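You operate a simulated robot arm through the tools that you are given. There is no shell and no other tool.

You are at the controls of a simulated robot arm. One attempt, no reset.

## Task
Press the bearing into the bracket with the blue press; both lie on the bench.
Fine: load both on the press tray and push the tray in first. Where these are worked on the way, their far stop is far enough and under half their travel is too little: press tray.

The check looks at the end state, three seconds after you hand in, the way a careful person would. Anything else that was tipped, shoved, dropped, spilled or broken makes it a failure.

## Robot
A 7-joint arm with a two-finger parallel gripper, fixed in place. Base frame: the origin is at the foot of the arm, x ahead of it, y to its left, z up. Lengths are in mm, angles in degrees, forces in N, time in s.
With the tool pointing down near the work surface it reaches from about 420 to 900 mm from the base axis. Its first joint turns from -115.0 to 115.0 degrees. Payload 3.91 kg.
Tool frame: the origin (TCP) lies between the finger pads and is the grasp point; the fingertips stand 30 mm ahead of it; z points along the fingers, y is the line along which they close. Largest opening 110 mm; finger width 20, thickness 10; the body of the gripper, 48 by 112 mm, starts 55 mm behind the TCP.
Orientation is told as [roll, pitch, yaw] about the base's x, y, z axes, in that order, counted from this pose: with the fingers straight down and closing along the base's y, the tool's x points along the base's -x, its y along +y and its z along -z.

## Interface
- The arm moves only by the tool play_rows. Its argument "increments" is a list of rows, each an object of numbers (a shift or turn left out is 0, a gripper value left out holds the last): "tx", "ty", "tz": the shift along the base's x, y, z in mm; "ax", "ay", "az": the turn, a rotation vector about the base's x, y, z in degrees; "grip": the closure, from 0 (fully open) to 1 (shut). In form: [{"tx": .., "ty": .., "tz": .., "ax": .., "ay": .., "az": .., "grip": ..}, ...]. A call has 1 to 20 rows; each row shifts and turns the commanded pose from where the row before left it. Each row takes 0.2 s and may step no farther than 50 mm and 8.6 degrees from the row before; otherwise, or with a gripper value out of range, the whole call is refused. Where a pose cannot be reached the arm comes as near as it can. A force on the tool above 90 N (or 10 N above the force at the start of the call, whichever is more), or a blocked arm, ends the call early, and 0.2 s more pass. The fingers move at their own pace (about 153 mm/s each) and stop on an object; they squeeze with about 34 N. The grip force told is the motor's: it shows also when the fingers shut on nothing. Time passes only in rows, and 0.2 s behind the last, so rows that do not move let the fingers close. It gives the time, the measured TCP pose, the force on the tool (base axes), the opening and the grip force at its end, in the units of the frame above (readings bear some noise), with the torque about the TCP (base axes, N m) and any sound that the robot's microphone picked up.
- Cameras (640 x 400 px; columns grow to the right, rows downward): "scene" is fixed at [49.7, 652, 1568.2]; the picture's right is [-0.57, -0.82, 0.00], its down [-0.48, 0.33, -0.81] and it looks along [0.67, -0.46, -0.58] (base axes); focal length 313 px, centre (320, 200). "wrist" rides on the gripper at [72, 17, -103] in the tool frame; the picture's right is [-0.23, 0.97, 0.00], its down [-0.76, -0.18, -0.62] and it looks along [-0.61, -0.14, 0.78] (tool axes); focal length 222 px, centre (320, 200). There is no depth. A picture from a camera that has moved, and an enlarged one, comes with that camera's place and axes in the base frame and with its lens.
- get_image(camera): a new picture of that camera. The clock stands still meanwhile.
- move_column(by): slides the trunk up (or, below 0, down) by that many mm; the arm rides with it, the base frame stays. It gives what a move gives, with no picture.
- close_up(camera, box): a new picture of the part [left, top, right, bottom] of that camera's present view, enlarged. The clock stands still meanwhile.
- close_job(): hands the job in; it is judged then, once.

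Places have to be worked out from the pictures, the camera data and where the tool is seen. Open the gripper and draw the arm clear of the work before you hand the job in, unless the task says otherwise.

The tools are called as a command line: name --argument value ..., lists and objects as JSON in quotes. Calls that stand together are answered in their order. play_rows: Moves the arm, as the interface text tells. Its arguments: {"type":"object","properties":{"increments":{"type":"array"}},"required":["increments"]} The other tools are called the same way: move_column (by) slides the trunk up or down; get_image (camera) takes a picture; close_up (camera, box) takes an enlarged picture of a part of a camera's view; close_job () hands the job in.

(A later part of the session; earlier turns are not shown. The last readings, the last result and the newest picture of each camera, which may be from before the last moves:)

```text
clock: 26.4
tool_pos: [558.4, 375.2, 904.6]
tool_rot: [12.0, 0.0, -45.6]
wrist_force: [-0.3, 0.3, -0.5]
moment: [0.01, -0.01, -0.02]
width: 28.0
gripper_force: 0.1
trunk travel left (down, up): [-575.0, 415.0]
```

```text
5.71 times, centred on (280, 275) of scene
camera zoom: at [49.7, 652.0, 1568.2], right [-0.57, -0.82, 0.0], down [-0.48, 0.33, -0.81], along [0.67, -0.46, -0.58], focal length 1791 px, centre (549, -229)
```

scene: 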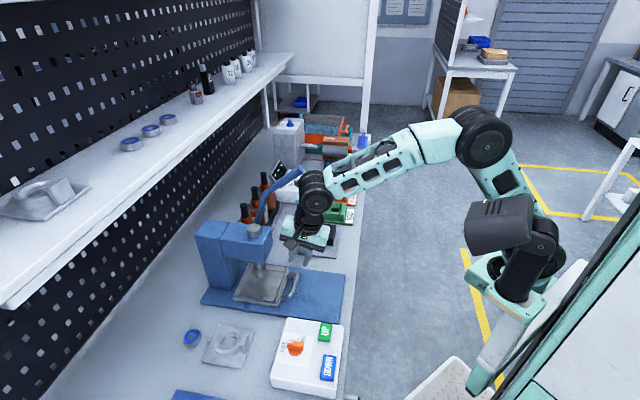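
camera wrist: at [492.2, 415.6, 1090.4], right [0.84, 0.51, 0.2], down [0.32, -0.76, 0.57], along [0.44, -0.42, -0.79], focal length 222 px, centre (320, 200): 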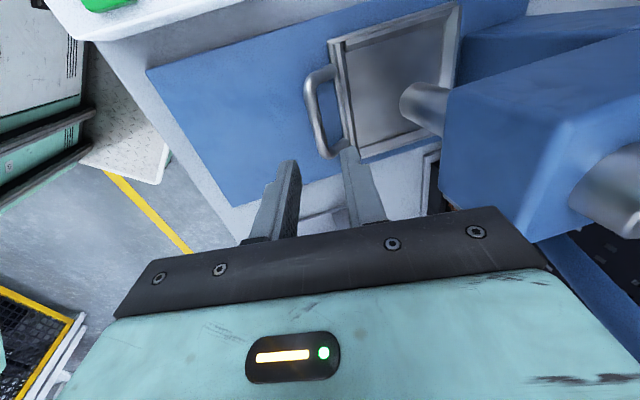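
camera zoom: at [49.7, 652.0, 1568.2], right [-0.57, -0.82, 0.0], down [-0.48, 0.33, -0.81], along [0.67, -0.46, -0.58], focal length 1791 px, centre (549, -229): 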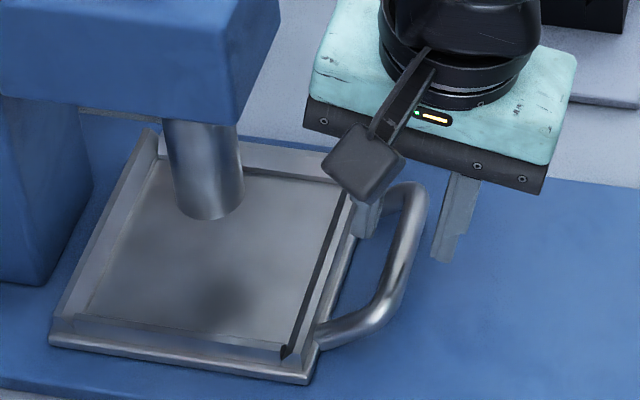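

The bar lies about 3 mm nearer the robot than the finger midplane. I'll narrow the opening slightly, correct for that, and descend so the fingers straddle the bar.

play_rows --increments '[{"tx": -2.1, "ty": -2.1, "tz": 0, "grip": 0.79}, {"tx": 1.9, "ty": 1.9, "tz": -13}, {"tx": 1.9, "ty": 1.9, "tz": -13}, {"tx": 1.9, "ty": 1.9, "tz": -12}, {"tx": 0, "ty": 0, "tz": 0}]'

close_up --camera "wrist" --box '[240, 60, 440, 220]'

close_up --camera "scene" --box '[230, 240, 330, 310]'

```text
clock: 27.6
tool_pos: [562.1, 377.8, 867.2]
tool_rot: [12.0, 0.0, -45.5]
wrist_force: [0.6, 0.0, -0.4]
moment: [0.01, -0.02, 0.02]
width: 23.0
gripper_force: 0.1
trunk travel left (down, up): [-575.0, 415.0]
```

```text
2.50 times, centred on (340, 140) of wrist
camera zoom: at [507.3, 426.6, 971.0], right [0.84, 0.51, 0.2], down [0.32, -0.76, 0.57], along [0.44, -0.42, -0.79], focal length 555 px, centre (270, 350)
```

zoom: 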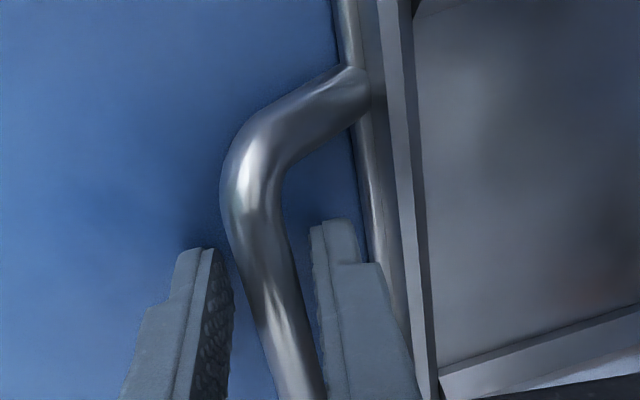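

```text
5.71 times, centred on (280, 275) of scene
camera zoom: at [49.7, 652.0, 1568.2], right [-0.57, -0.82, 0.0], down [-0.48, 0.33, -0.81], along [0.67, -0.46, -0.58], focal length 1791 px, centre (549, -229)
```

zoom: 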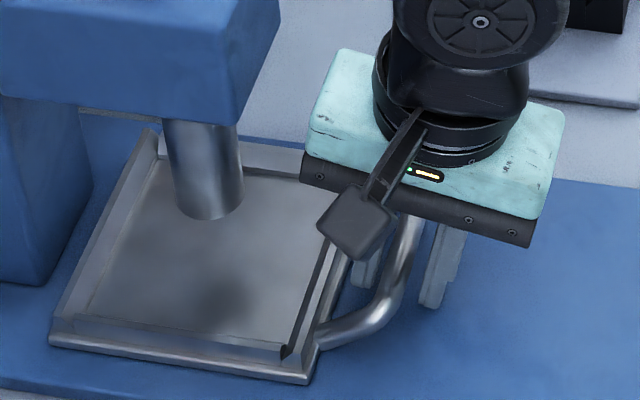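

The fingers now straddle the handle bar. I'll close them on it and gently pull toward the robot, watching the force.

play_rows --increments '[{"grip": 1.0}, {}, {}, {"tx": -3.6, "ty": -3.5}, {"tx": -3.6, "ty": -3.5}, {"tx": -3.6, "ty": -3.5}]'

close_up --camera "scene" --box '[190, 215, 350, 315]'

```text
clock: 29.0
tool_pos: [550.7, 367.6, 866.9]
tool_rot: [11.9, -0.1, -45.4]
wrist_force: [1.8, -3.0, -1.7]
moment: [-0.15, -0.14, 0.89]
width: 12.8
gripper_force: 44.8
trunk travel left (down, up): [-575.0, 415.0]
```

```text
4.00 times, centred on (270, 265) of scene
camera zoom: at [49.7, 652.0, 1568.2], right [-0.57, -0.82, 0.0], down [-0.48, 0.33, -0.81], along [0.67, -0.46, -0.58], focal length 1254 px, centre (520, -60)
```

zoom: 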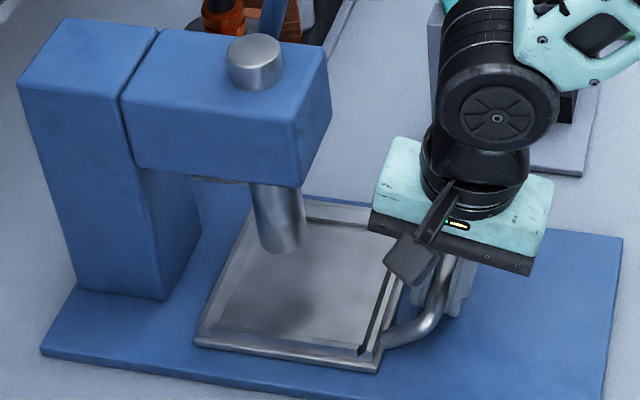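

The tray slides freely with the handle gripped (12.8 mm bar, low force). I'll keep pulling it straight out.

play_rows --increments '[{"tx": -7.1, "ty": -7.0}, {"tx": -7.1, "ty": -7.0}, {"tx": -7.1, "ty": -7.0}, {"tx": -7.1, "ty": -7.0}, {"tx": -7.1, "ty": -7.0}, {"tx": -7.1, "ty": -7.0}, {"tx": -7.1, "ty": -7.0}]'

close_up --camera "scene" --box '[190, 215, 350, 315]'

```text
clock: 30.6
tool_pos: [501.7, 317.7, 866.2]
tool_rot: [12.1, 0.1, -45.5]
wrist_force: [7.3, -8.3, -1.3]
moment: [-0.14, -0.06, 0.88]
width: 12.7
gripper_force: 45.3
trunk travel left (down, up): [-575.0, 415.0]
```

```text
4.00 times, centred on (270, 265) of scene
camera zoom: at [49.7, 652.0, 1568.2], right [-0.57, -0.82, 0.0], down [-0.48, 0.33, -0.81], along [0.67, -0.46, -0.58], focal length 1254 px, centre (520, -60)
```

zoom: 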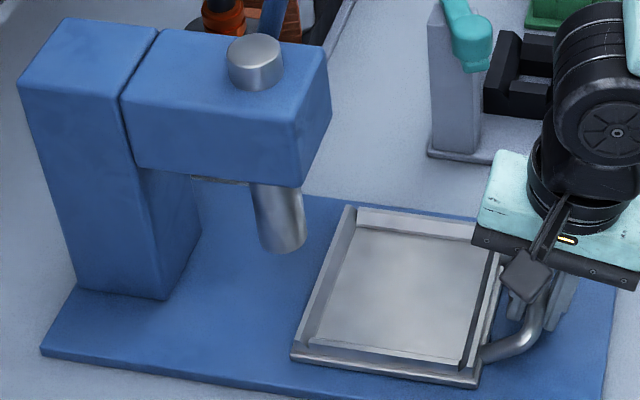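

A sideways force of about 11 N along +e shows the slide axis is slightly nearer 45–46°. I'll correct for that and continue to the outer stop in small steps.

play_rows --increments '[{"tx": -3.0, "ty": -4.2}, {"tx": -4.2, "ty": -4.3}, {"tx": -4.2, "ty": -4.3}, {"tx": -4.2, "ty": -4.3}, {"tx": -4.2, "ty": -4.3}]'

close_up --camera "scene" --box '[190, 215, 350, 315]'

```text
clock: 31.8
tool_pos: [480.2, 296.7, 867.7]
tool_rot: [11.9, 0.0, -45.4]
wrist_force: [-2.0, 1.1, -13.1]
moment: [-0.43, -0.43, 0.85]
width: 12.9
gripper_force: 44.6
trunk travel left (down, up): [-575.0, 415.0]
```

```text
4.00 times, centred on (270, 265) of scene
camera zoom: at [49.7, 652.0, 1568.2], right [-0.57, -0.82, 0.0], down [-0.48, 0.33, -0.81], along [0.67, -0.46, -0.58], focal length 1254 px, centre (520, -60)
```

zoom: 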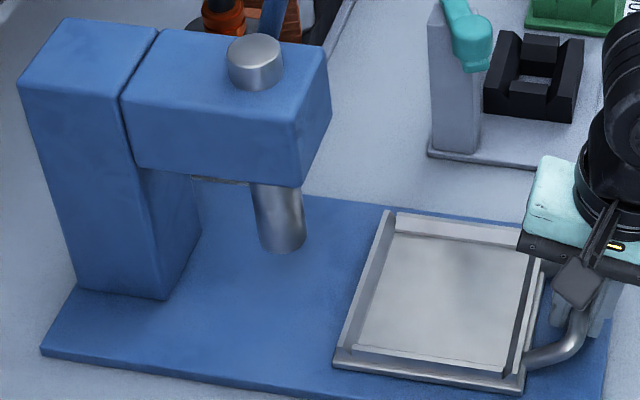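

Pulled about 115 mm so far with no stop yet. I'll continue in small steps.

play_rows --increments '[{"tx": -3.5, "ty": -3.6, "tz": -0.6}, {"tx": -3.5, "ty": -3.6, "tz": -0.4}, {"tx": -3.5, "ty": -3.6}, {"tx": -3.5, "ty": -3.6}, {"tx": -3.5, "ty": -3.6}]'

close_up --camera "scene" --box '[190, 215, 350, 315]'

```text
clock: 33.0
tool_pos: [463.6, 279.8, 866.8]
tool_rot: [12.1, -0.1, -45.4]
wrist_force: [-5.2, 6.1, -6.8]
moment: [0.29, 0.3, 1.04]
width: 12.7
gripper_force: 45.1
trunk travel left (down, up): [-575.0, 415.0]
```

```text
4.00 times, centred on (270, 265) of scene
camera zoom: at [49.7, 652.0, 1568.2], right [-0.57, -0.82, 0.0], down [-0.48, 0.33, -0.81], along [0.67, -0.46, -0.58], focal length 1254 px, centre (520, -60)
```

zoom: 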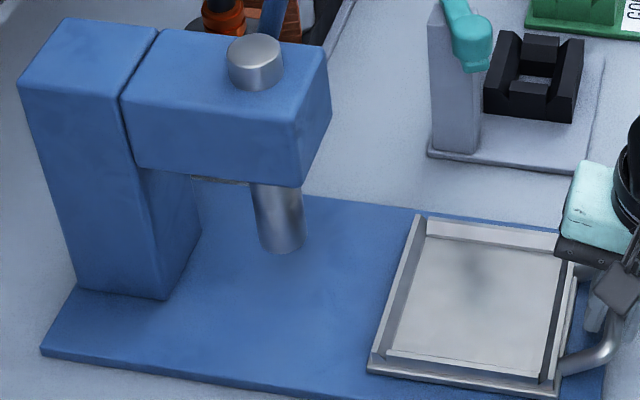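

The tray is about 139 mm out and well clear of the head, which is enough for loading. I'll release the handle and lift straight back along the tool axis.

play_rows --increments '[{"tx": 0.5, "ty": -0.5}, {"grip": 0.78}, {}, {"tx": -3.7, "ty": -3.6, "tz": 24.5}, {"tx": -3.7, "ty": -3.6, "tz": 24.5}, {"tx": -3.7, "ty": -3.6, "tz": 24.5}, {"tx": -3.7, "ty": -3.6, "tz": 24.5}, {"tx": 0, "ty": 0, "tz": 40}, {"tx": 0, "ty": 0, "tz": 40}]'

get_image --camera "wrist"

close_up --camera "scene" --box '[190, 215, 350, 315]'

```text
clock: 35.0
tool_pos: [451.3, 265.0, 1043.5]
tool_rot: [12.0, 0.0, -45.5]
wrist_force: [0.3, 0.5, -1.0]
moment: [-0.04, 0.02, -0.01]
width: 24.4
gripper_force: 0.0
trunk travel left (down, up): [-575.0, 415.0]
```

```text
taken
camera wrist: at [396.5, 312.5, 1148.4], right [0.84, 0.51, 0.2], down [0.32, -0.76, 0.57], along [0.44, -0.42, -0.79], focal length 222 px, centre (320, 200)
```

wrist: 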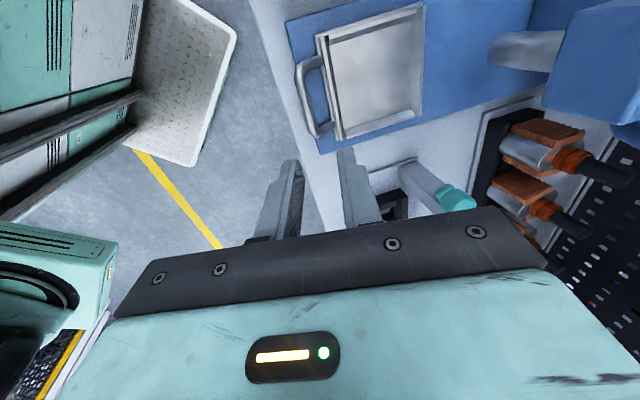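

```text
4.00 times, centred on (270, 265) of scene
camera zoom: at [49.7, 652.0, 1568.2], right [-0.57, -0.82, 0.0], down [-0.48, 0.33, -0.81], along [0.67, -0.46, -0.58], focal length 1254 px, centre (520, -60)
```

zoom: 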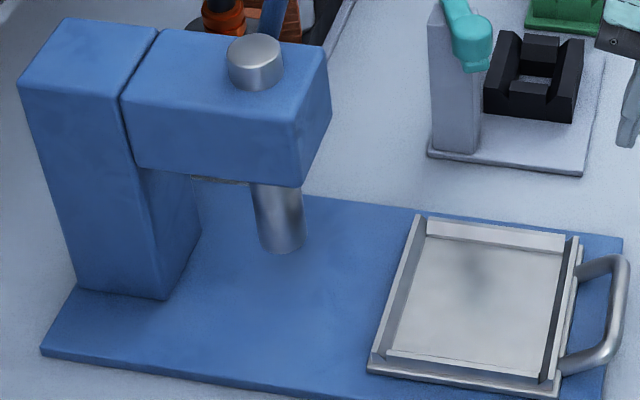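

The tray is out with clear access. Now I'll go back to the upright, yaw-45 orientation and hover near the bracket to measure it.

play_rows --increments '[{"ax": -4.2, "ay": 4.28, "grip": 0}, {"ax": -4.2, "ay": 4.28}, {"az": 8.2}, {"az": 8.2}, {"az": 8.2}, {"az": 8.2}, {"az": 8.2}, {"az": 8.2}, {"az": 8.2}, {"az": 8.2}, {"az": 8.2}, {"az": 8.2}, {"az": 8.2}, {"tx": -2.4, "ty": 40}, {"tx": -2.4, "ty": 40}, {"tx": -2.4, "ty": 40}, {"tx": -2.4, "ty": 40}, {"tx": -2.4, "ty": 40}, {}]'

get_image --camera "wrist"

get_image --camera "scene"

```text
clock: 39.0
tool_pos: [436.3, 466.1, 1045.2]
tool_rot: [0.0, 0.0, 44.6]
wrist_force: [-0.5, 0.8, -0.6]
moment: [-0.01, 0.01, 0.01]
width: 110.0
gripper_force: 0.1
trunk travel left (down, up): [-575.0, 415.0]
```

```text
taken
camera wrist: at [372.9, 426.8, 1147.1], right [-0.52, 0.85, 0.0], down [0.67, 0.41, 0.62], along [0.53, 0.33, -0.78], focal length 222 px, centre (320, 200)
```

wrist: 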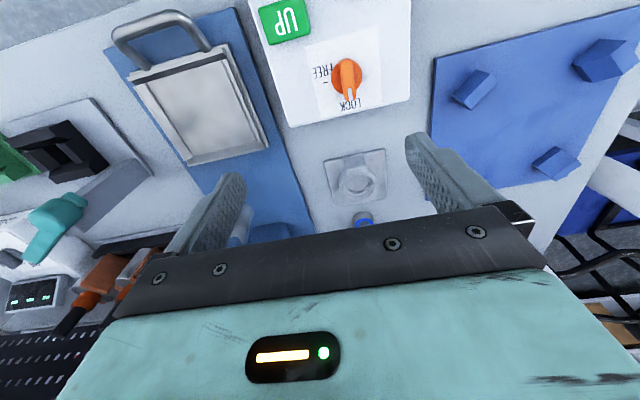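

```text
taken
```

scene: 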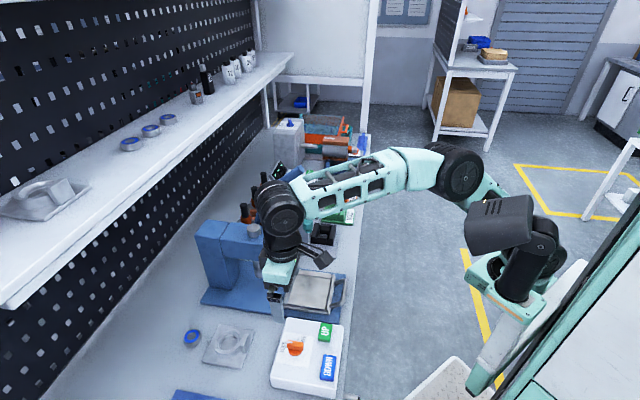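

close_up --camera "wrist" --box '[300, 130, 420, 230]'

close_up --camera "wrist" --box '[90, 0, 290, 180]'

close_up --camera "scene" --box '[170, 310, 270, 380]'

close_up --camera "scene" --box '[270, 255, 350, 325]'

```text
4.00 times, centred on (360, 180) of wrist
camera zoom: at [372.9, 426.8, 1147.1], right [-0.52, 0.85, 0.0], down [0.67, 0.41, 0.62], along [0.53, 0.33, -0.78], focal length 888 px, centre (160, 280)
```

zoom: 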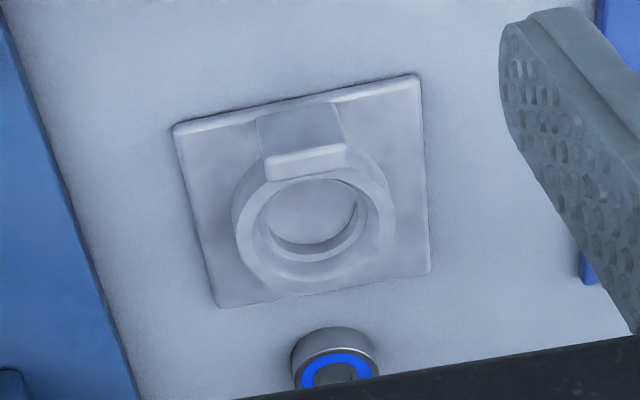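

```text
2.22 times, centred on (190, 90) of wrist
camera zoom: at [372.9, 426.8, 1147.1], right [-0.52, 0.85, 0.0], down [0.67, 0.41, 0.62], along [0.53, 0.33, -0.78], focal length 494 px, centre (609, 444)
```

zoom: 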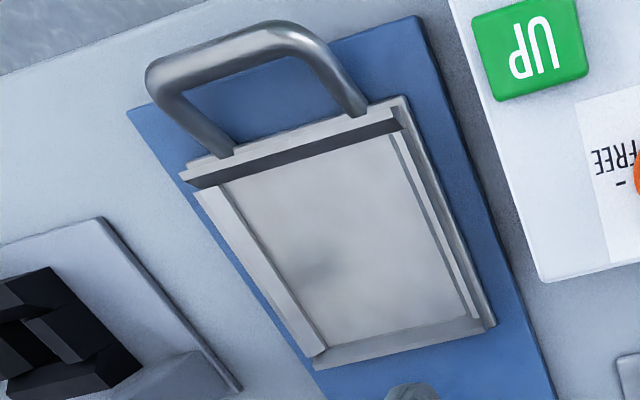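

```text
5.71 times, centred on (220, 345) of scene
camera zoom: at [49.7, 652.0, 1568.2], right [-0.57, -0.82, 0.0], down [-0.48, 0.33, -0.81], along [0.67, -0.46, -0.58], focal length 1791 px, centre (891, -629)
```

zoom: 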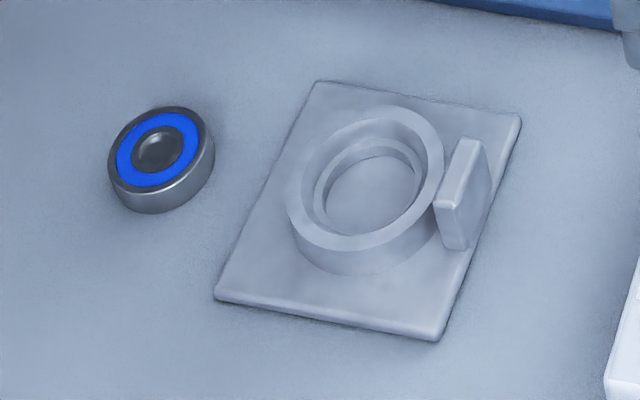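

```text
5.71 times, centred on (310, 290) of scene
camera zoom: at [49.7, 652.0, 1568.2], right [-0.57, -0.82, 0.0], down [-0.48, 0.33, -0.81], along [0.67, -0.46, -0.58], focal length 1791 px, centre (377, -314)
```

zoom: 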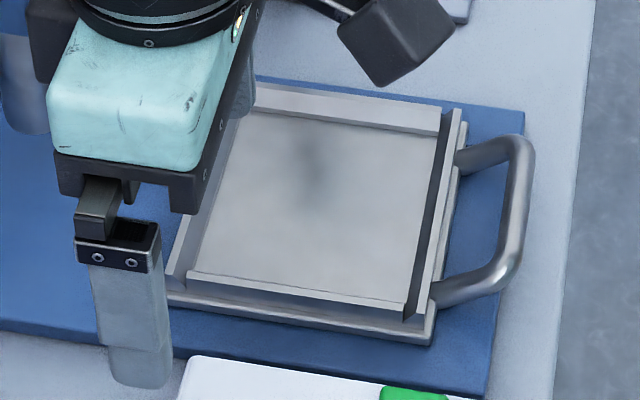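

The bracket has a stepped bore ring and a tall tab on the robot side. I'll move lower and closer to measure heights and positions accurately.

play_rows --increments '[{"tx": 9, "ty": 9, "tz": -32}, {"tx": 9, "ty": 9, "tz": -32}, {"tx": 9, "ty": 9, "tz": -32}, {"tx": 8, "ty": 10, "tz": -22}, {}]'

get_image --camera "wrist"

close_up --camera "wrist" --box '[300, 90, 440, 200]'

get_image --camera "scene"

```text
clock: 40.2
tool_pos: [472.6, 501.7, 927.4]
tool_rot: [-0.1, 0.1, 44.7]
wrist_force: [0.9, -0.6, -0.1]
moment: [0.02, 0.0, -0.01]
width: 110.2
gripper_force: 0.1
trunk travel left (down, up): [-575.0, 415.0]
```

```text
taken
camera wrist: at [409.1, 462.7, 1030.3], right [-0.52, 0.85, 0.0], down [0.67, 0.41, 0.62], along [0.53, 0.33, -0.78], focal length 222 px, centre (320, 200)
```

wrist: 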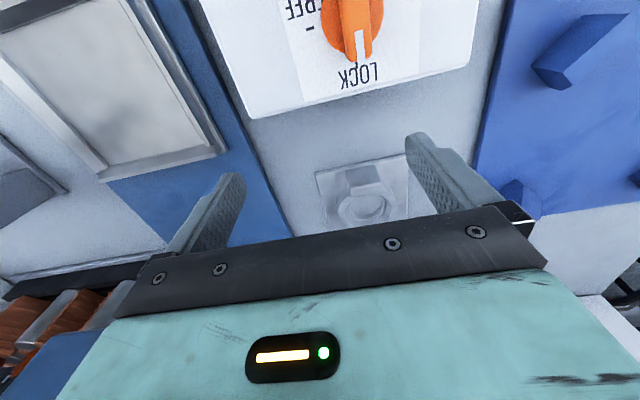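

```text
3.64 times, centred on (370, 145) of wrist
camera zoom: at [409.1, 462.7, 1030.3], right [-0.52, 0.85, 0.0], down [0.67, 0.41, 0.62], along [0.53, 0.33, -0.78], focal length 808 px, centre (138, 400)
```

zoom: 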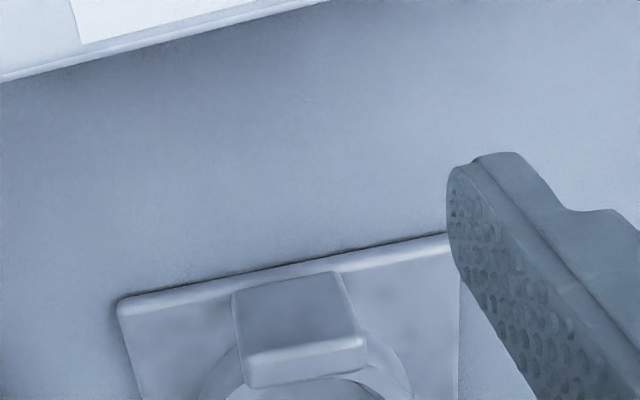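

```text
taken
```

scene: 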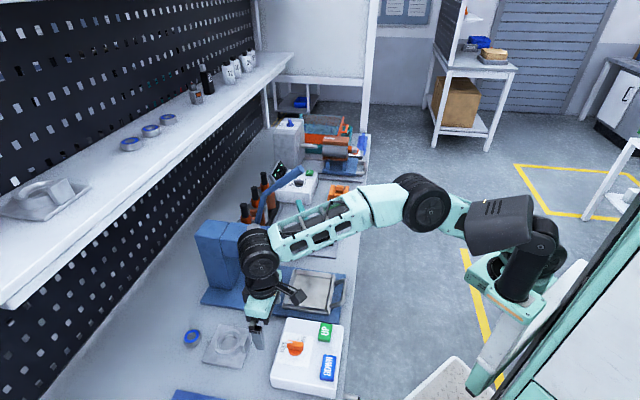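

The plate measures about 100×100 mm centred at (n≈794, e≈−57). The tab top is at z≈853, its front face at n≈746, and it is about 32 mm wide. I'll tilt 15° outward for reach and hover just above the tab.

play_rows --increments '[{"ax": 5.25, "ay": -5.35}, {"ax": 5.25, "ay": -5.35}, {"tx": 6, "ty": 20, "tz": -5}, {"tx": 6, "ty": 20, "tz": -10}, {"tx": 5.7, "ty": 21.4, "tz": -12}, {}]'

close_up --camera "wrist" --box '[220, 90, 440, 230]'

close_up --camera "scene" --box '[170, 300, 290, 380]'

```text
clock: 41.6
tool_pos: [492.4, 562.7, 900.9]
tool_rot: [0.0, -15.1, 44.7]
wrist_force: [0.1, -0.6, -0.2]
moment: [-0.01, 0.0, 0.02]
width: 110.1
gripper_force: 0.2
trunk travel left (down, up): [-575.0, 415.0]
```

```text
2.86 times, centred on (330, 160) of wrist
camera zoom: at [410.5, 506.5, 981.0], right [-0.53, 0.85, 0.06], down [0.53, 0.28, 0.8], along [0.66, 0.45, -0.6], focal length 635 px, centre (291, 314)
```

zoom: 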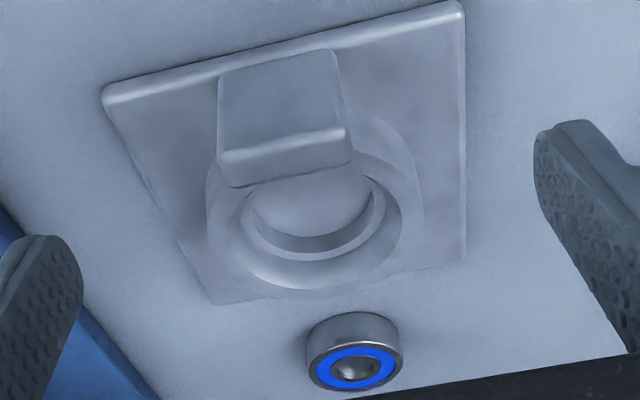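

```text
5.00 times, centred on (230, 340) of scene
camera zoom: at [49.7, 652.0, 1568.2], right [-0.57, -0.82, 0.0], down [-0.48, 0.33, -0.81], along [0.67, -0.46, -0.58], focal length 1567 px, centre (770, -500)
```

zoom: 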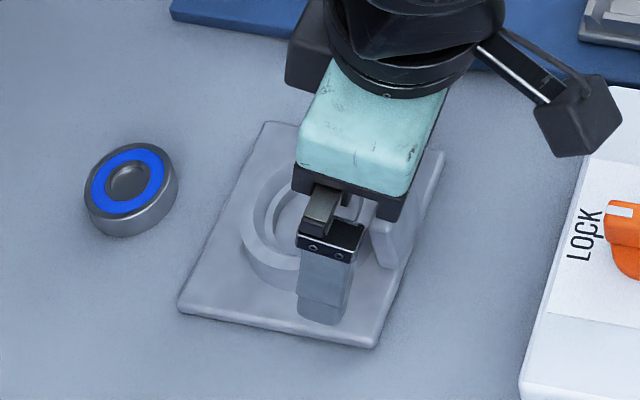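

The hover pose is in reach and the tab is centred between the fingers to within about 1 mm. I'll descend so the fingertips stop a bit above the base plate and check before closing.

play_rows --increments '[{"tx": -1.0, "ty": -0.3, "tz": -14}, {"tx": -1.0, "ty": -0.3, "tz": -14}, {"tx": 0, "ty": 0, "tz": -14}, {}]'

close_up --camera "wrist" --box '[220, 90, 440, 230]'

close_up --camera "scene" --box '[170, 300, 290, 380]'

```text
clock: 42.6
tool_pos: [488.1, 561.3, 857.3]
tool_rot: [0.1, -14.9, 44.8]
wrist_force: [-0.3, -0.7, -0.6]
moment: [-0.01, 0.02, -0.01]
width: 110.3
gripper_force: 0.0
trunk travel left (down, up): [-575.0, 415.0]
```

```text
2.86 times, centred on (330, 160) of wrist
camera zoom: at [407.7, 505.9, 938.6], right [-0.53, 0.85, 0.06], down [0.53, 0.28, 0.8], along [0.66, 0.45, -0.6], focal length 635 px, centre (291, 314)
```

zoom: 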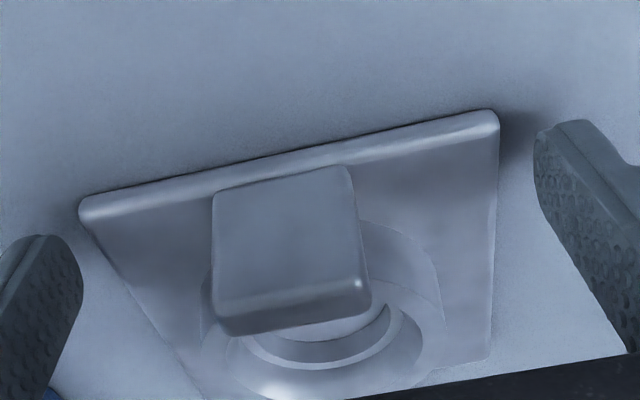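

```text
5.00 times, centred on (230, 340) of scene
camera zoom: at [49.7, 652.0, 1568.2], right [-0.57, -0.82, 0.0], down [-0.48, 0.33, -0.81], along [0.67, -0.46, -0.58], focal length 1567 px, centre (770, -500)
```

zoom: 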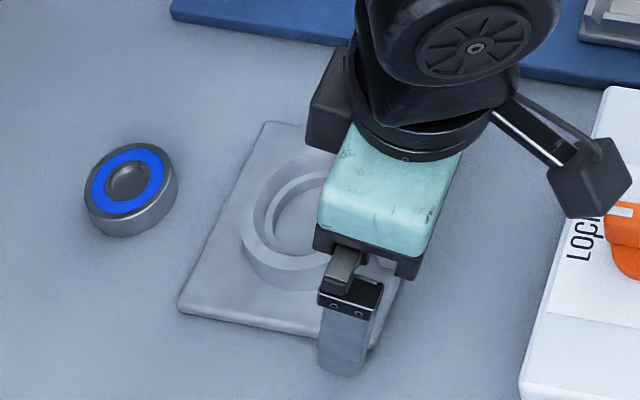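

The plate top appears to be at about z≈826 with the tab top near 860, so I'll raise 7 mm and back off 4 mm to keep the fingertips off the plate and ring. Then I'll close on the tab.

play_rows --increments '[{"tx": -2.8, "ty": -2.8, "tz": 7}, {"grip": 0.5}, {"grip": 0.6}, {"grip": 1.0}, {}, {}]'

close_up --camera "wrist" --box '[220, 90, 440, 230]'

close_up --camera "scene" --box '[170, 300, 290, 380]'

```text
clock: 44.0
tool_pos: [486.6, 558.2, 864.8]
tool_rot: [0.0, -14.9, 44.7]
wrist_force: [0.2, -1.1, 0.2]
moment: [0.13, -0.06, -0.09]
width: 31.7
gripper_force: 34.2
trunk travel left (down, up): [-575.0, 415.0]
```

```text
2.86 times, centred on (330, 160) of wrist
camera zoom: at [405.0, 502.7, 945.8], right [-0.53, 0.85, 0.06], down [0.53, 0.28, 0.8], along [0.66, 0.45, -0.6], focal length 635 px, centre (291, 314)
```

zoom: 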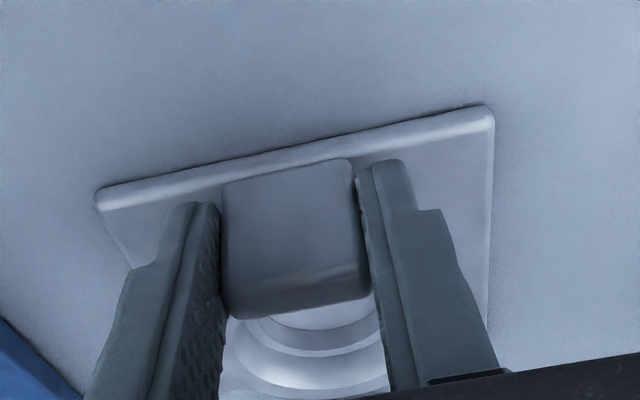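

```text
5.00 times, centred on (230, 340) of scene
camera zoom: at [49.7, 652.0, 1568.2], right [-0.57, -0.82, 0.0], down [-0.48, 0.33, -0.81], along [0.67, -0.46, -0.58], focal length 1567 px, centre (770, -500)
```

zoom: 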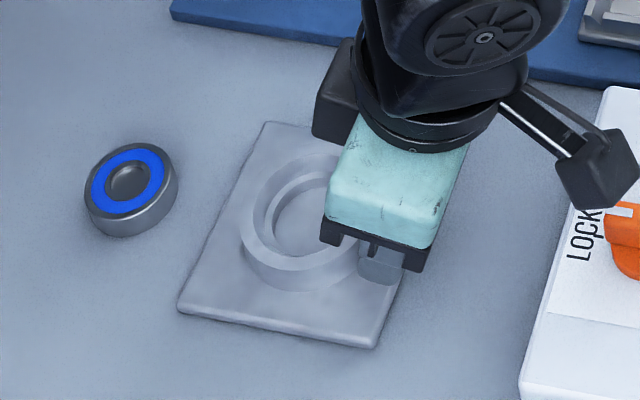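

The tab is firmly gripped at 31.7 mm. I'll lift gently and check that the bracket hangs level.

play_rows --increments '[{"tz": 5}, {"tz": 10}, {"tz": 15}, {"tz": 20}, {}]'

get_image --camera "wrist"

close_up --camera "scene" --box '[170, 290, 290, 370]'

```text
clock: 45.2
tool_pos: [486.1, 559.4, 916.7]
tool_rot: [-0.1, -14.9, 44.7]
wrist_force: [0.0, 0.0, -4.4]
moment: [-0.12, 0.15, 0.03]
width: 31.7
gripper_force: 33.8
trunk travel left (down, up): [-575.0, 415.0]
```

```text
taken
camera wrist: at [405.4, 503.2, 997.4], right [-0.53, 0.85, 0.06], down [0.53, 0.28, 0.8], along [0.66, 0.45, -0.6], focal length 222 px, centre (320, 200)
```

wrist: 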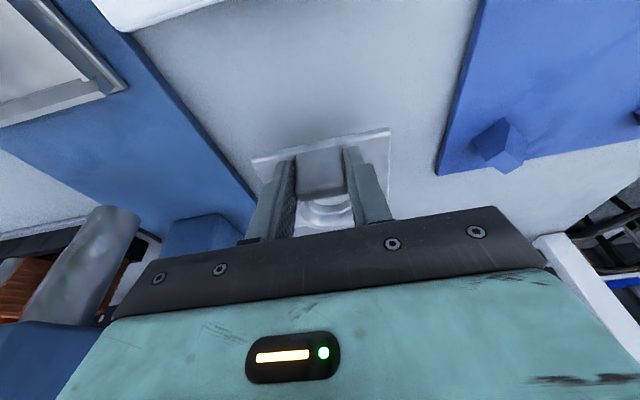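

```text
5.00 times, centred on (230, 330) of scene
camera zoom: at [49.7, 652.0, 1568.2], right [-0.57, -0.82, 0.0], down [-0.48, 0.33, -0.81], along [0.67, -0.46, -0.58], focal length 1567 px, centre (770, -450)
```

zoom: 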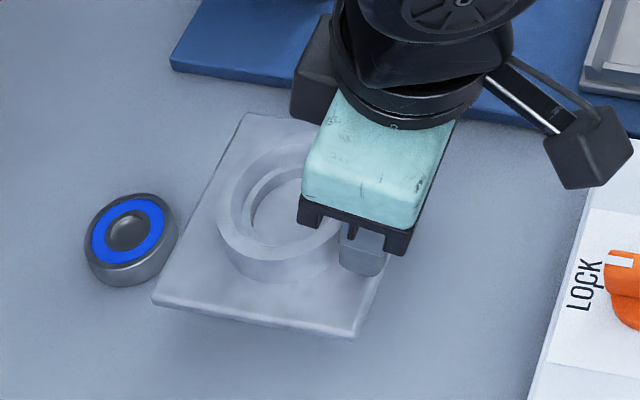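

The bracket is level and held (about 0.45 kg). I'll lift it higher and carry it back over the control box, then across toward the tray, staying clear of the press head.

play_rows --increments '[{"tz": 24}, {"tz": 24}, {"tz": 22}, {"tx": -12, "ty": -20.8}, {"tx": -12, "ty": -20.8}, {"tx": -12, "ty": -20.8}, {"tx": -12, "ty": -20.8}, {"tx": -12, "ty": -20.8}, {"tx": -12, "ty": -20.8}, {}]'

get_image --camera "wrist"

get_image --camera "scene"

```text
clock: 47.4
tool_pos: [414.7, 434.4, 982.8]
tool_rot: [0.0, -15.0, 44.7]
wrist_force: [0.0, -1.2, -4.5]
moment: [-0.14, 0.15, 0.01]
width: 32.1
gripper_force: 33.7
trunk travel left (down, up): [-575.0, 415.0]
```

```text
taken
camera wrist: at [333.8, 378.5, 1064.9], right [-0.53, 0.85, 0.06], down [0.53, 0.28, 0.8], along [0.66, 0.45, -0.6], focal length 222 px, centre (320, 200)
```

wrist: 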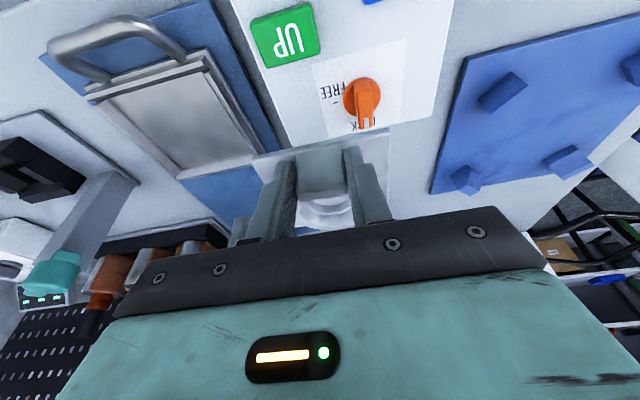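

```text
taken
```

scene: 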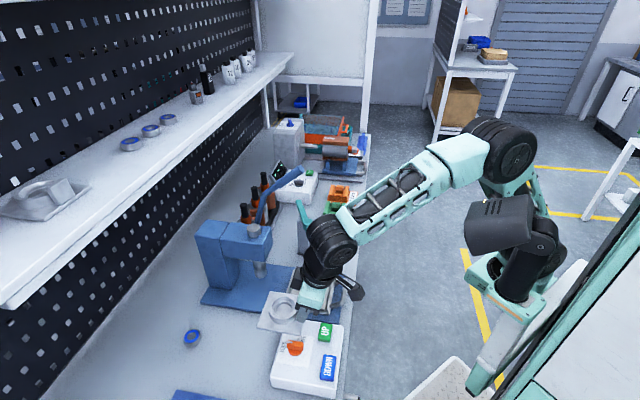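

close_up --camera "wrist" --box '[60, 40, 280, 190]'

```text
2.67 times, centred on (170, 115) of wrist
camera zoom: at [333.8, 378.5, 1064.9], right [-0.53, 0.85, 0.06], down [0.53, 0.28, 0.8], along [0.66, 0.45, -0.6], focal length 592 px, centre (720, 427)
```

zoom: 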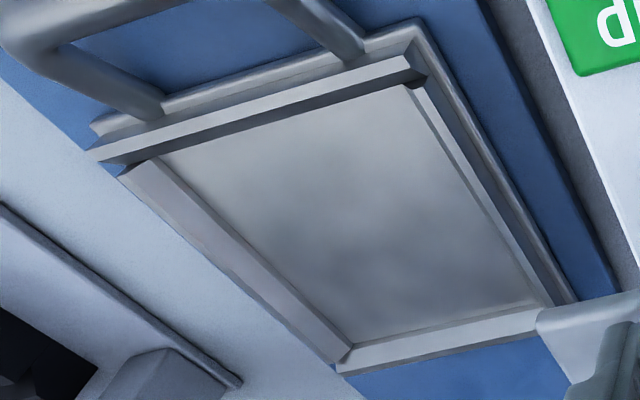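

From this view the tray floor spans n≈574–681 and e≈75–189, so its centre is about (n 628, e 132). I'll carry the bracket above it.

play_rows --increments '[{"tx": 15, "ty": -20.7}, {"tx": 15, "ty": -20.7}, {"tx": 15, "ty": -20.7}, {"tx": 15, "ty": -20.7}, {"tx": 15, "ty": -20.7}, {"tx": 15, "ty": -20.6}, {"tz": -20}, {"tz": -20}, {"tz": -20}, {}]'

get_image --camera "wrist"

close_up --camera "scene" --box '[230, 240, 370, 340]'

```text
clock: 49.6
tool_pos: [503.9, 310.3, 925.0]
tool_rot: [0.0, -15.0, 44.7]
wrist_force: [-0.1, -0.2, -4.3]
moment: [-0.15, 0.15, 0.03]
width: 31.7
gripper_force: 34.2
trunk travel left (down, up): [-575.0, 415.0]
```

```text
taken
camera wrist: at [422.5, 254.2, 1006.1], right [-0.53, 0.85, 0.06], down [0.53, 0.28, 0.8], along [0.66, 0.45, -0.6], focal length 222 px, centre (320, 200)
```

wrist: 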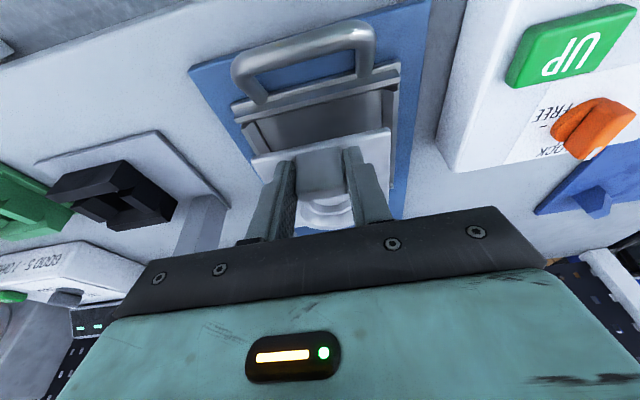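

```text
4.00 times, centred on (300, 290) of scene
camera zoom: at [49.7, 652.0, 1568.2], right [-0.57, -0.82, 0.0], down [-0.48, 0.33, -0.81], along [0.67, -0.46, -0.58], focal length 1254 px, centre (400, -160)
```

zoom: 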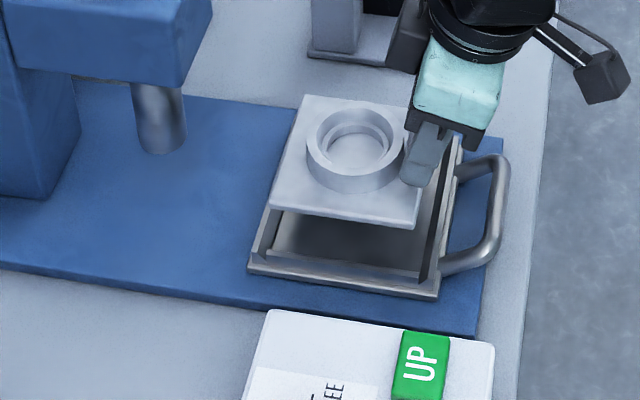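

play_rows --increments '[{"tz": -15}, {"tz": -12}, {}]'

close_up --camera "wrist" --box '[200, 40, 440, 210]'

close_up --camera "scene" --box '[265, 250, 365, 320]'

```text
clock: 50.4
tool_pos: [504.3, 310.0, 897.5]
tool_rot: [-0.1, -15.0, 44.6]
wrist_force: [-0.2, 0.2, -4.2]
moment: [-0.15, 0.11, 0.02]
width: 31.9
gripper_force: 34.7
trunk travel left (down, up): [-575.0, 415.0]
```

```text
2.35 times, centred on (320, 125) of wrist
camera zoom: at [423.0, 254.3, 979.0], right [-0.53, 0.85, 0.06], down [0.53, 0.28, 0.8], along [0.66, 0.45, -0.6], focal length 523 px, centre (320, 376)
```

zoom: 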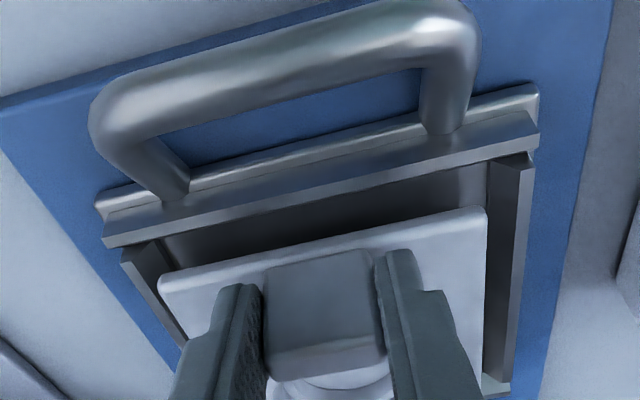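

```text
5.71 times, centred on (315, 285) of scene
camera zoom: at [49.7, 652.0, 1568.2], right [-0.57, -0.82, 0.0], down [-0.48, 0.33, -0.81], along [0.67, -0.46, -0.58], focal length 1791 px, centre (349, -286)
```

zoom: 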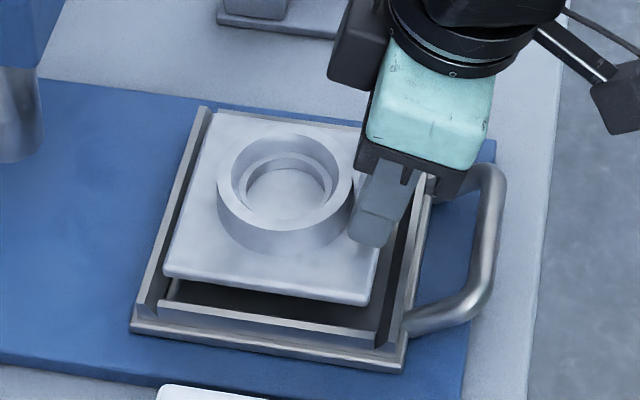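

The bracket is centred over the tray floor in both directions, with about 3 mm or more of clearance all around. I'll lower it gently until it touches down.

play_rows --increments '[{"tz": -3}, {"tz": -3}, {"tz": -3}, {"tz": -2}, {"tz": -2}, {}]'

close_up --camera "wrist" --box '[200, 40, 440, 210]'

close_up --camera "scene" --box '[265, 250, 365, 320]'

```text
clock: 51.8
tool_pos: [503.3, 309.8, 885.4]
tool_rot: [0.0, -15.1, 44.8]
wrist_force: [-3.6, 2.5, 0.2]
moment: [0.08, -0.18, 0.31]
width: 31.7
gripper_force: 34.4
trunk travel left (down, up): [-575.0, 415.0]
```

```text
2.35 times, centred on (320, 125) of wrist
camera zoom: at [422.9, 254.5, 965.7], right [-0.53, 0.85, 0.06], down [0.53, 0.28, 0.8], along [0.66, 0.45, -0.6], focal length 523 px, centre (320, 376)
```

zoom: 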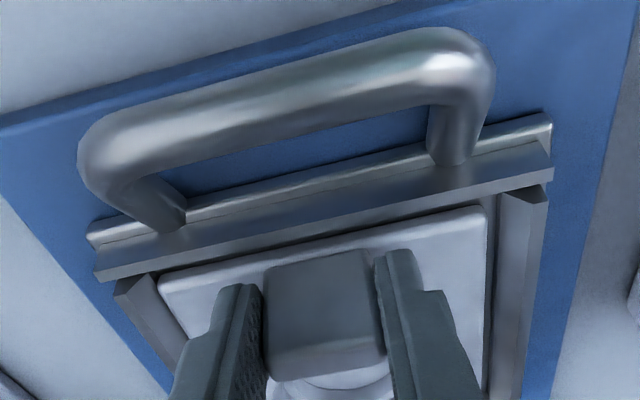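

```text
5.71 times, centred on (315, 285) of scene
camera zoom: at [49.7, 652.0, 1568.2], right [-0.57, -0.82, 0.0], down [-0.48, 0.33, -0.81], along [0.67, -0.46, -0.58], focal length 1791 px, centre (349, -286)
```

zoom: 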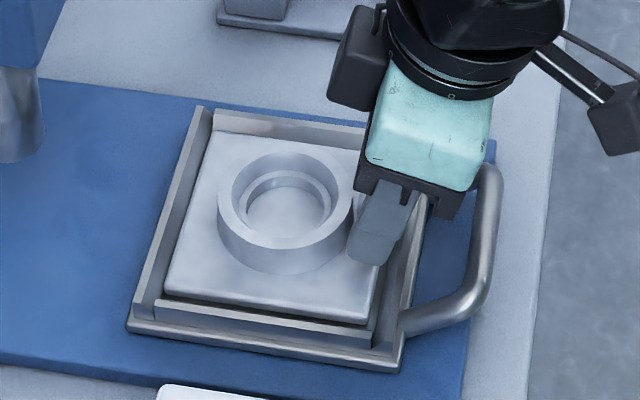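

Vertical force went from −4.2 to about 0, so it is touching down. I'll press down a bit more in 1 mm steps to confirm it is seated rather than resting on a wall.

play_rows --increments '[{"tz": -1}, {"tz": -1}, {}]'

close_up --camera "scene" --box '[275, 260, 345, 320]'

```text
clock: 52.6
tool_pos: [504.3, 310.8, 884.2]
tool_rot: [0.0, -15.1, 44.7]
wrist_force: [-4.0, 2.2, 20.8]
moment: [-0.26, 0.14, 0.15]
width: 32.0
gripper_force: 33.6
trunk travel left (down, up): [-575.0, 415.0]
```

```text
6.67 times, centred on (310, 290) of scene
camera zoom: at [49.7, 652.0, 1568.2], right [-0.57, -0.82, 0.0], down [-0.48, 0.33, -0.81], along [0.67, -0.46, -0.58], focal length 2089 px, centre (387, -400)
```

zoom: 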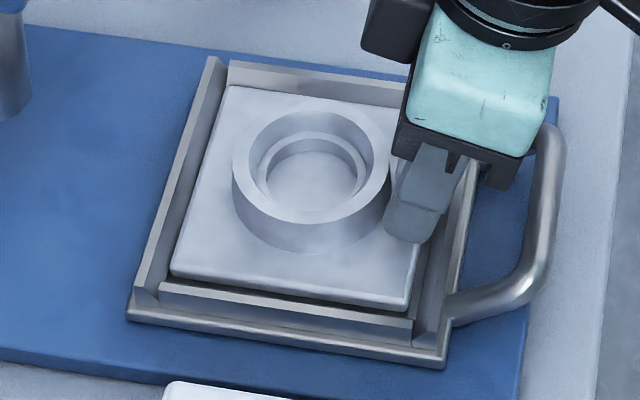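

It's resting on the tray floor, and the reaction rises stiffly. I'll ease off, open the fingers partly, and lift away.

play_rows --increments '[{"tz": 1.3}, {"grip": 0.5}, {}, {}, {"tz": 10}, {"tz": 20}, {"tz": 25}, {"tz": 30}, {}]'

get_image --camera "wrist"

close_up --camera "scene" --box '[265, 250, 365, 320]'

```text
clock: 54.6
tool_pos: [505.6, 310.1, 971.2]
tool_rot: [0.0, -14.9, 44.8]
wrist_force: [-1.1, -0.6, -0.1]
moment: [-0.02, -0.02, 0.02]
width: 55.0
gripper_force: 0.1
trunk travel left (down, up): [-575.0, 415.0]
```

```text
taken
camera wrist: at [423.8, 254.0, 1051.1], right [-0.53, 0.85, 0.06], down [0.53, 0.28, 0.8], along [0.66, 0.45, -0.6], focal length 222 px, centre (320, 200)
```

wrist: 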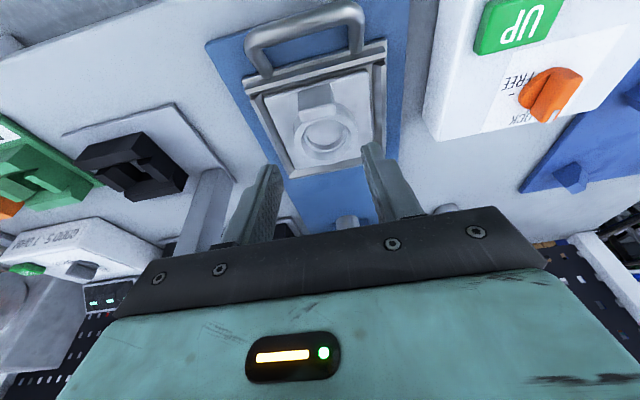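

```text
5.71 times, centred on (315, 285) of scene
camera zoom: at [49.7, 652.0, 1568.2], right [-0.57, -0.82, 0.0], down [-0.48, 0.33, -0.81], along [0.67, -0.46, -0.58], focal length 1791 px, centre (349, -286)
```

zoom: 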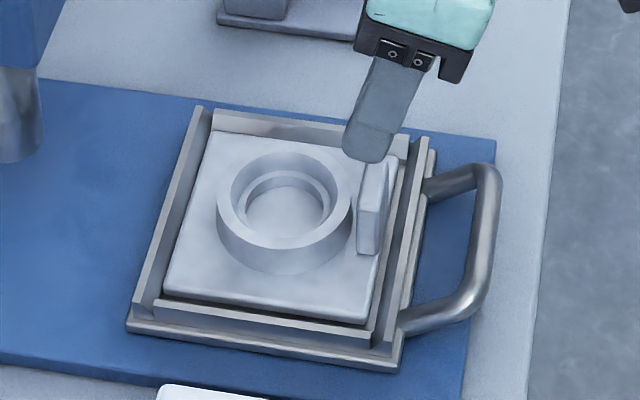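

The bracket is sitting in the tray. I'll measure the ring position from here for placing the bearing.

close_up --camera "wrist" --box '[240, 40, 400, 190]'

```text
2.67 times, centred on (320, 115) of wrist
camera zoom: at [423.8, 254.0, 1051.1], right [-0.53, 0.85, 0.06], down [0.53, 0.28, 0.8], along [0.66, 0.45, -0.6], focal length 592 px, centre (320, 427)
```

zoom: 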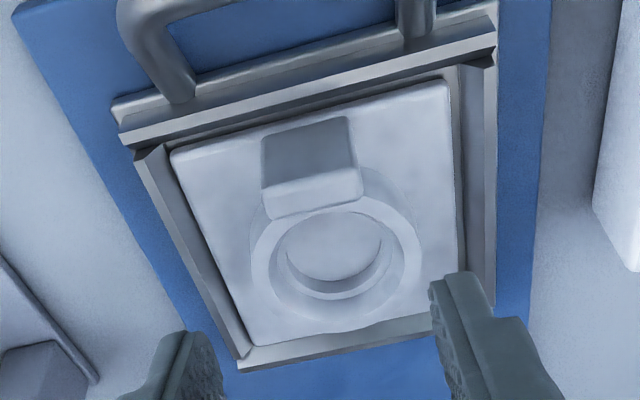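

The ring centre in the tray is about (n 628, e 131), with its top near z≈860. The bearing sits at about (n 893, e −57), so I need roughly 52° of tilt to reach it. I'll move over the open bench and tilt there.

play_rows --increments '[{"tx": -5.7, "ty": 34.9, "tz": 5, "grip": 0.3}, {"tx": -5.7, "ty": 34.9, "tz": 5}, {"tx": -5.7, "ty": 34.9, "tz": 5}, {"tx": -5.7, "ty": 34.9, "tz": 5}, {"tx": -5.7, "ty": 34.9, "tz": 5}, {"tx": -5.7, "ty": 34.9, "tz": 5}, {"ax": 5.19, "ay": -5.28}, {"ax": 5.19, "ay": -5.28}, {"ax": 5.19, "ay": -5.28}, {"ax": 5.19, "ay": -5.28}, {"ax": 5.19, "ay": -5.28}, {}]'

get_image --camera "wrist"

get_image --camera "scene"

```text
clock: 57.0
tool_pos: [563.4, 480.9, 1004.7]
tool_rot: [3.4, -50.4, 33.7]
wrist_force: [-45.1, 35.5, -6.6]
moment: [-0.04, -0.09, -0.19]
width: 50.0
gripper_force: 0.0
trunk travel left (down, up): [-575.0, 415.0]
stopped in row 11: the force on the tool passed its limit at 121 N (the readings are from after the stop); the commanded pose is now the measured one
```

```text
taken
camera wrist: at [452.1, 419.3, 1015.3], right [-0.46, 0.86, 0.21], down [0.13, -0.17, 0.98], along [0.88, 0.47, -0.04], focal length 222 px, centre (320, 200)
```

wrist: 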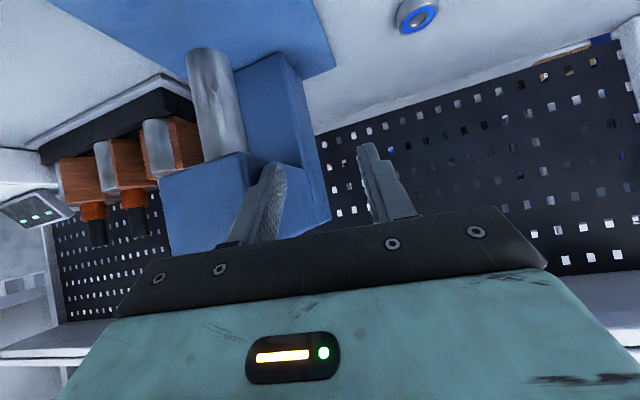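

```text
taken
```

scene: 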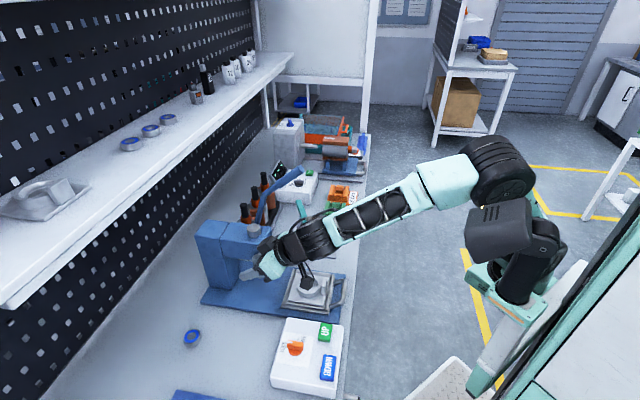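

The wrist swung off the commanded path during the tilt and touched the left side of the press head. I'll back straight off in −e and check that nothing shifted.

play_rows --increments '[{"tx": -7, "ty": 7.1}, {"tx": -10.5, "ty": 10.7}, {"tx": -14, "ty": 14.3}, {}]'

get_image --camera "scene"

close_up --camera "scene" --box '[180, 160, 360, 320]'

```text
clock: 58.0
tool_pos: [569.4, 490.6, 1006.6]
tool_rot: [2.2, -50.3, 30.9]
wrist_force: [-58.0, 17.9, -2.5]
moment: [-0.03, -0.13, -1.16]
width: 53.8
gripper_force: 0.0
trunk travel left (down, up): [-575.0, 415.0]
```

```text
taken
```

scene: 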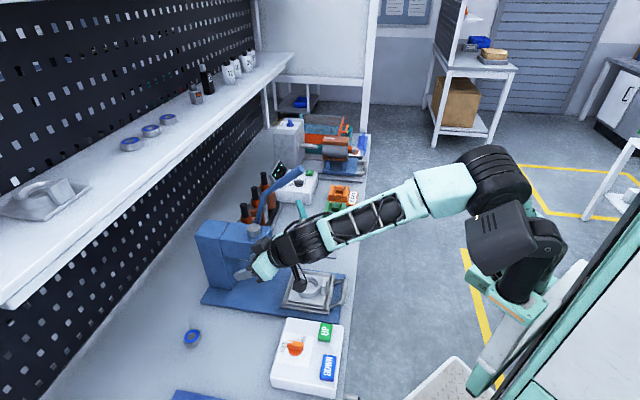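

```text
2.50 times, centred on (270, 240) of scene
camera zoom: at [49.7, 652.0, 1568.2], right [-0.57, -0.82, 0.0], down [-0.48, 0.33, -0.81], along [0.67, -0.46, -0.58], focal length 784 px, centre (445, 100)
```

zoom: 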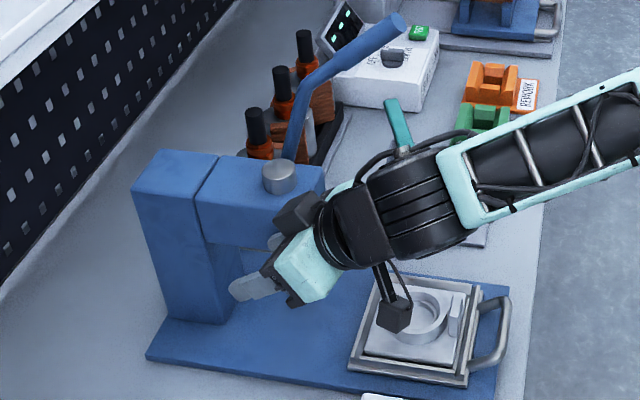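

The arm isn't following because the elbow seems to be pressing on the robot's own head. I'll make a wrist-only motion, swinging the fingers away from the press about the wrist point so the elbow need not move.

play_rows --increments '[{"tx": -7.8, "ty": 10.1, "az": 4.5}, {"tx": -7.8, "ty": 10.1, "az": 4.5}, {"tx": -7.8, "ty": 10.1, "az": 4.5}, {}]'

close_up --camera "scene" --box '[180, 130, 600, 330]'

```text
clock: 59.0
tool_pos: [519.5, 533.0, 1004.5]
tool_rot: [2.4, -50.2, 46.9]
wrist_force: [-0.1, 0.9, 0.3]
moment: [-0.01, 0.01, 0.01]
width: 77.0
gripper_force: 0.0
trunk travel left (down, up): [-575.0, 415.0]
```

```text
1.52 times, centred on (390, 230) of scene
camera zoom: at [49.7, 652.0, 1568.2], right [-0.57, -0.82, 0.0], down [-0.48, 0.33, -0.81], along [0.67, -0.46, -0.58], focal length 478 px, centre (213, 154)
```

zoom: 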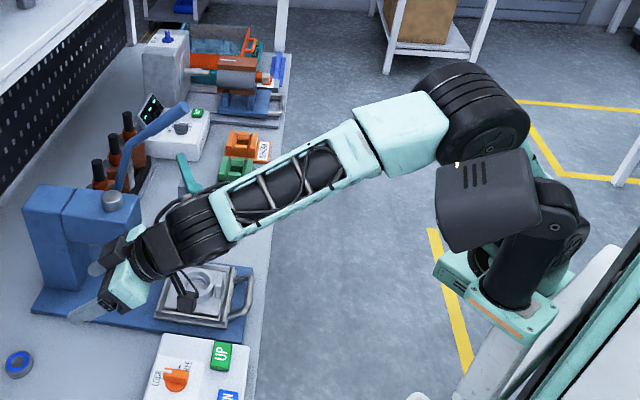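

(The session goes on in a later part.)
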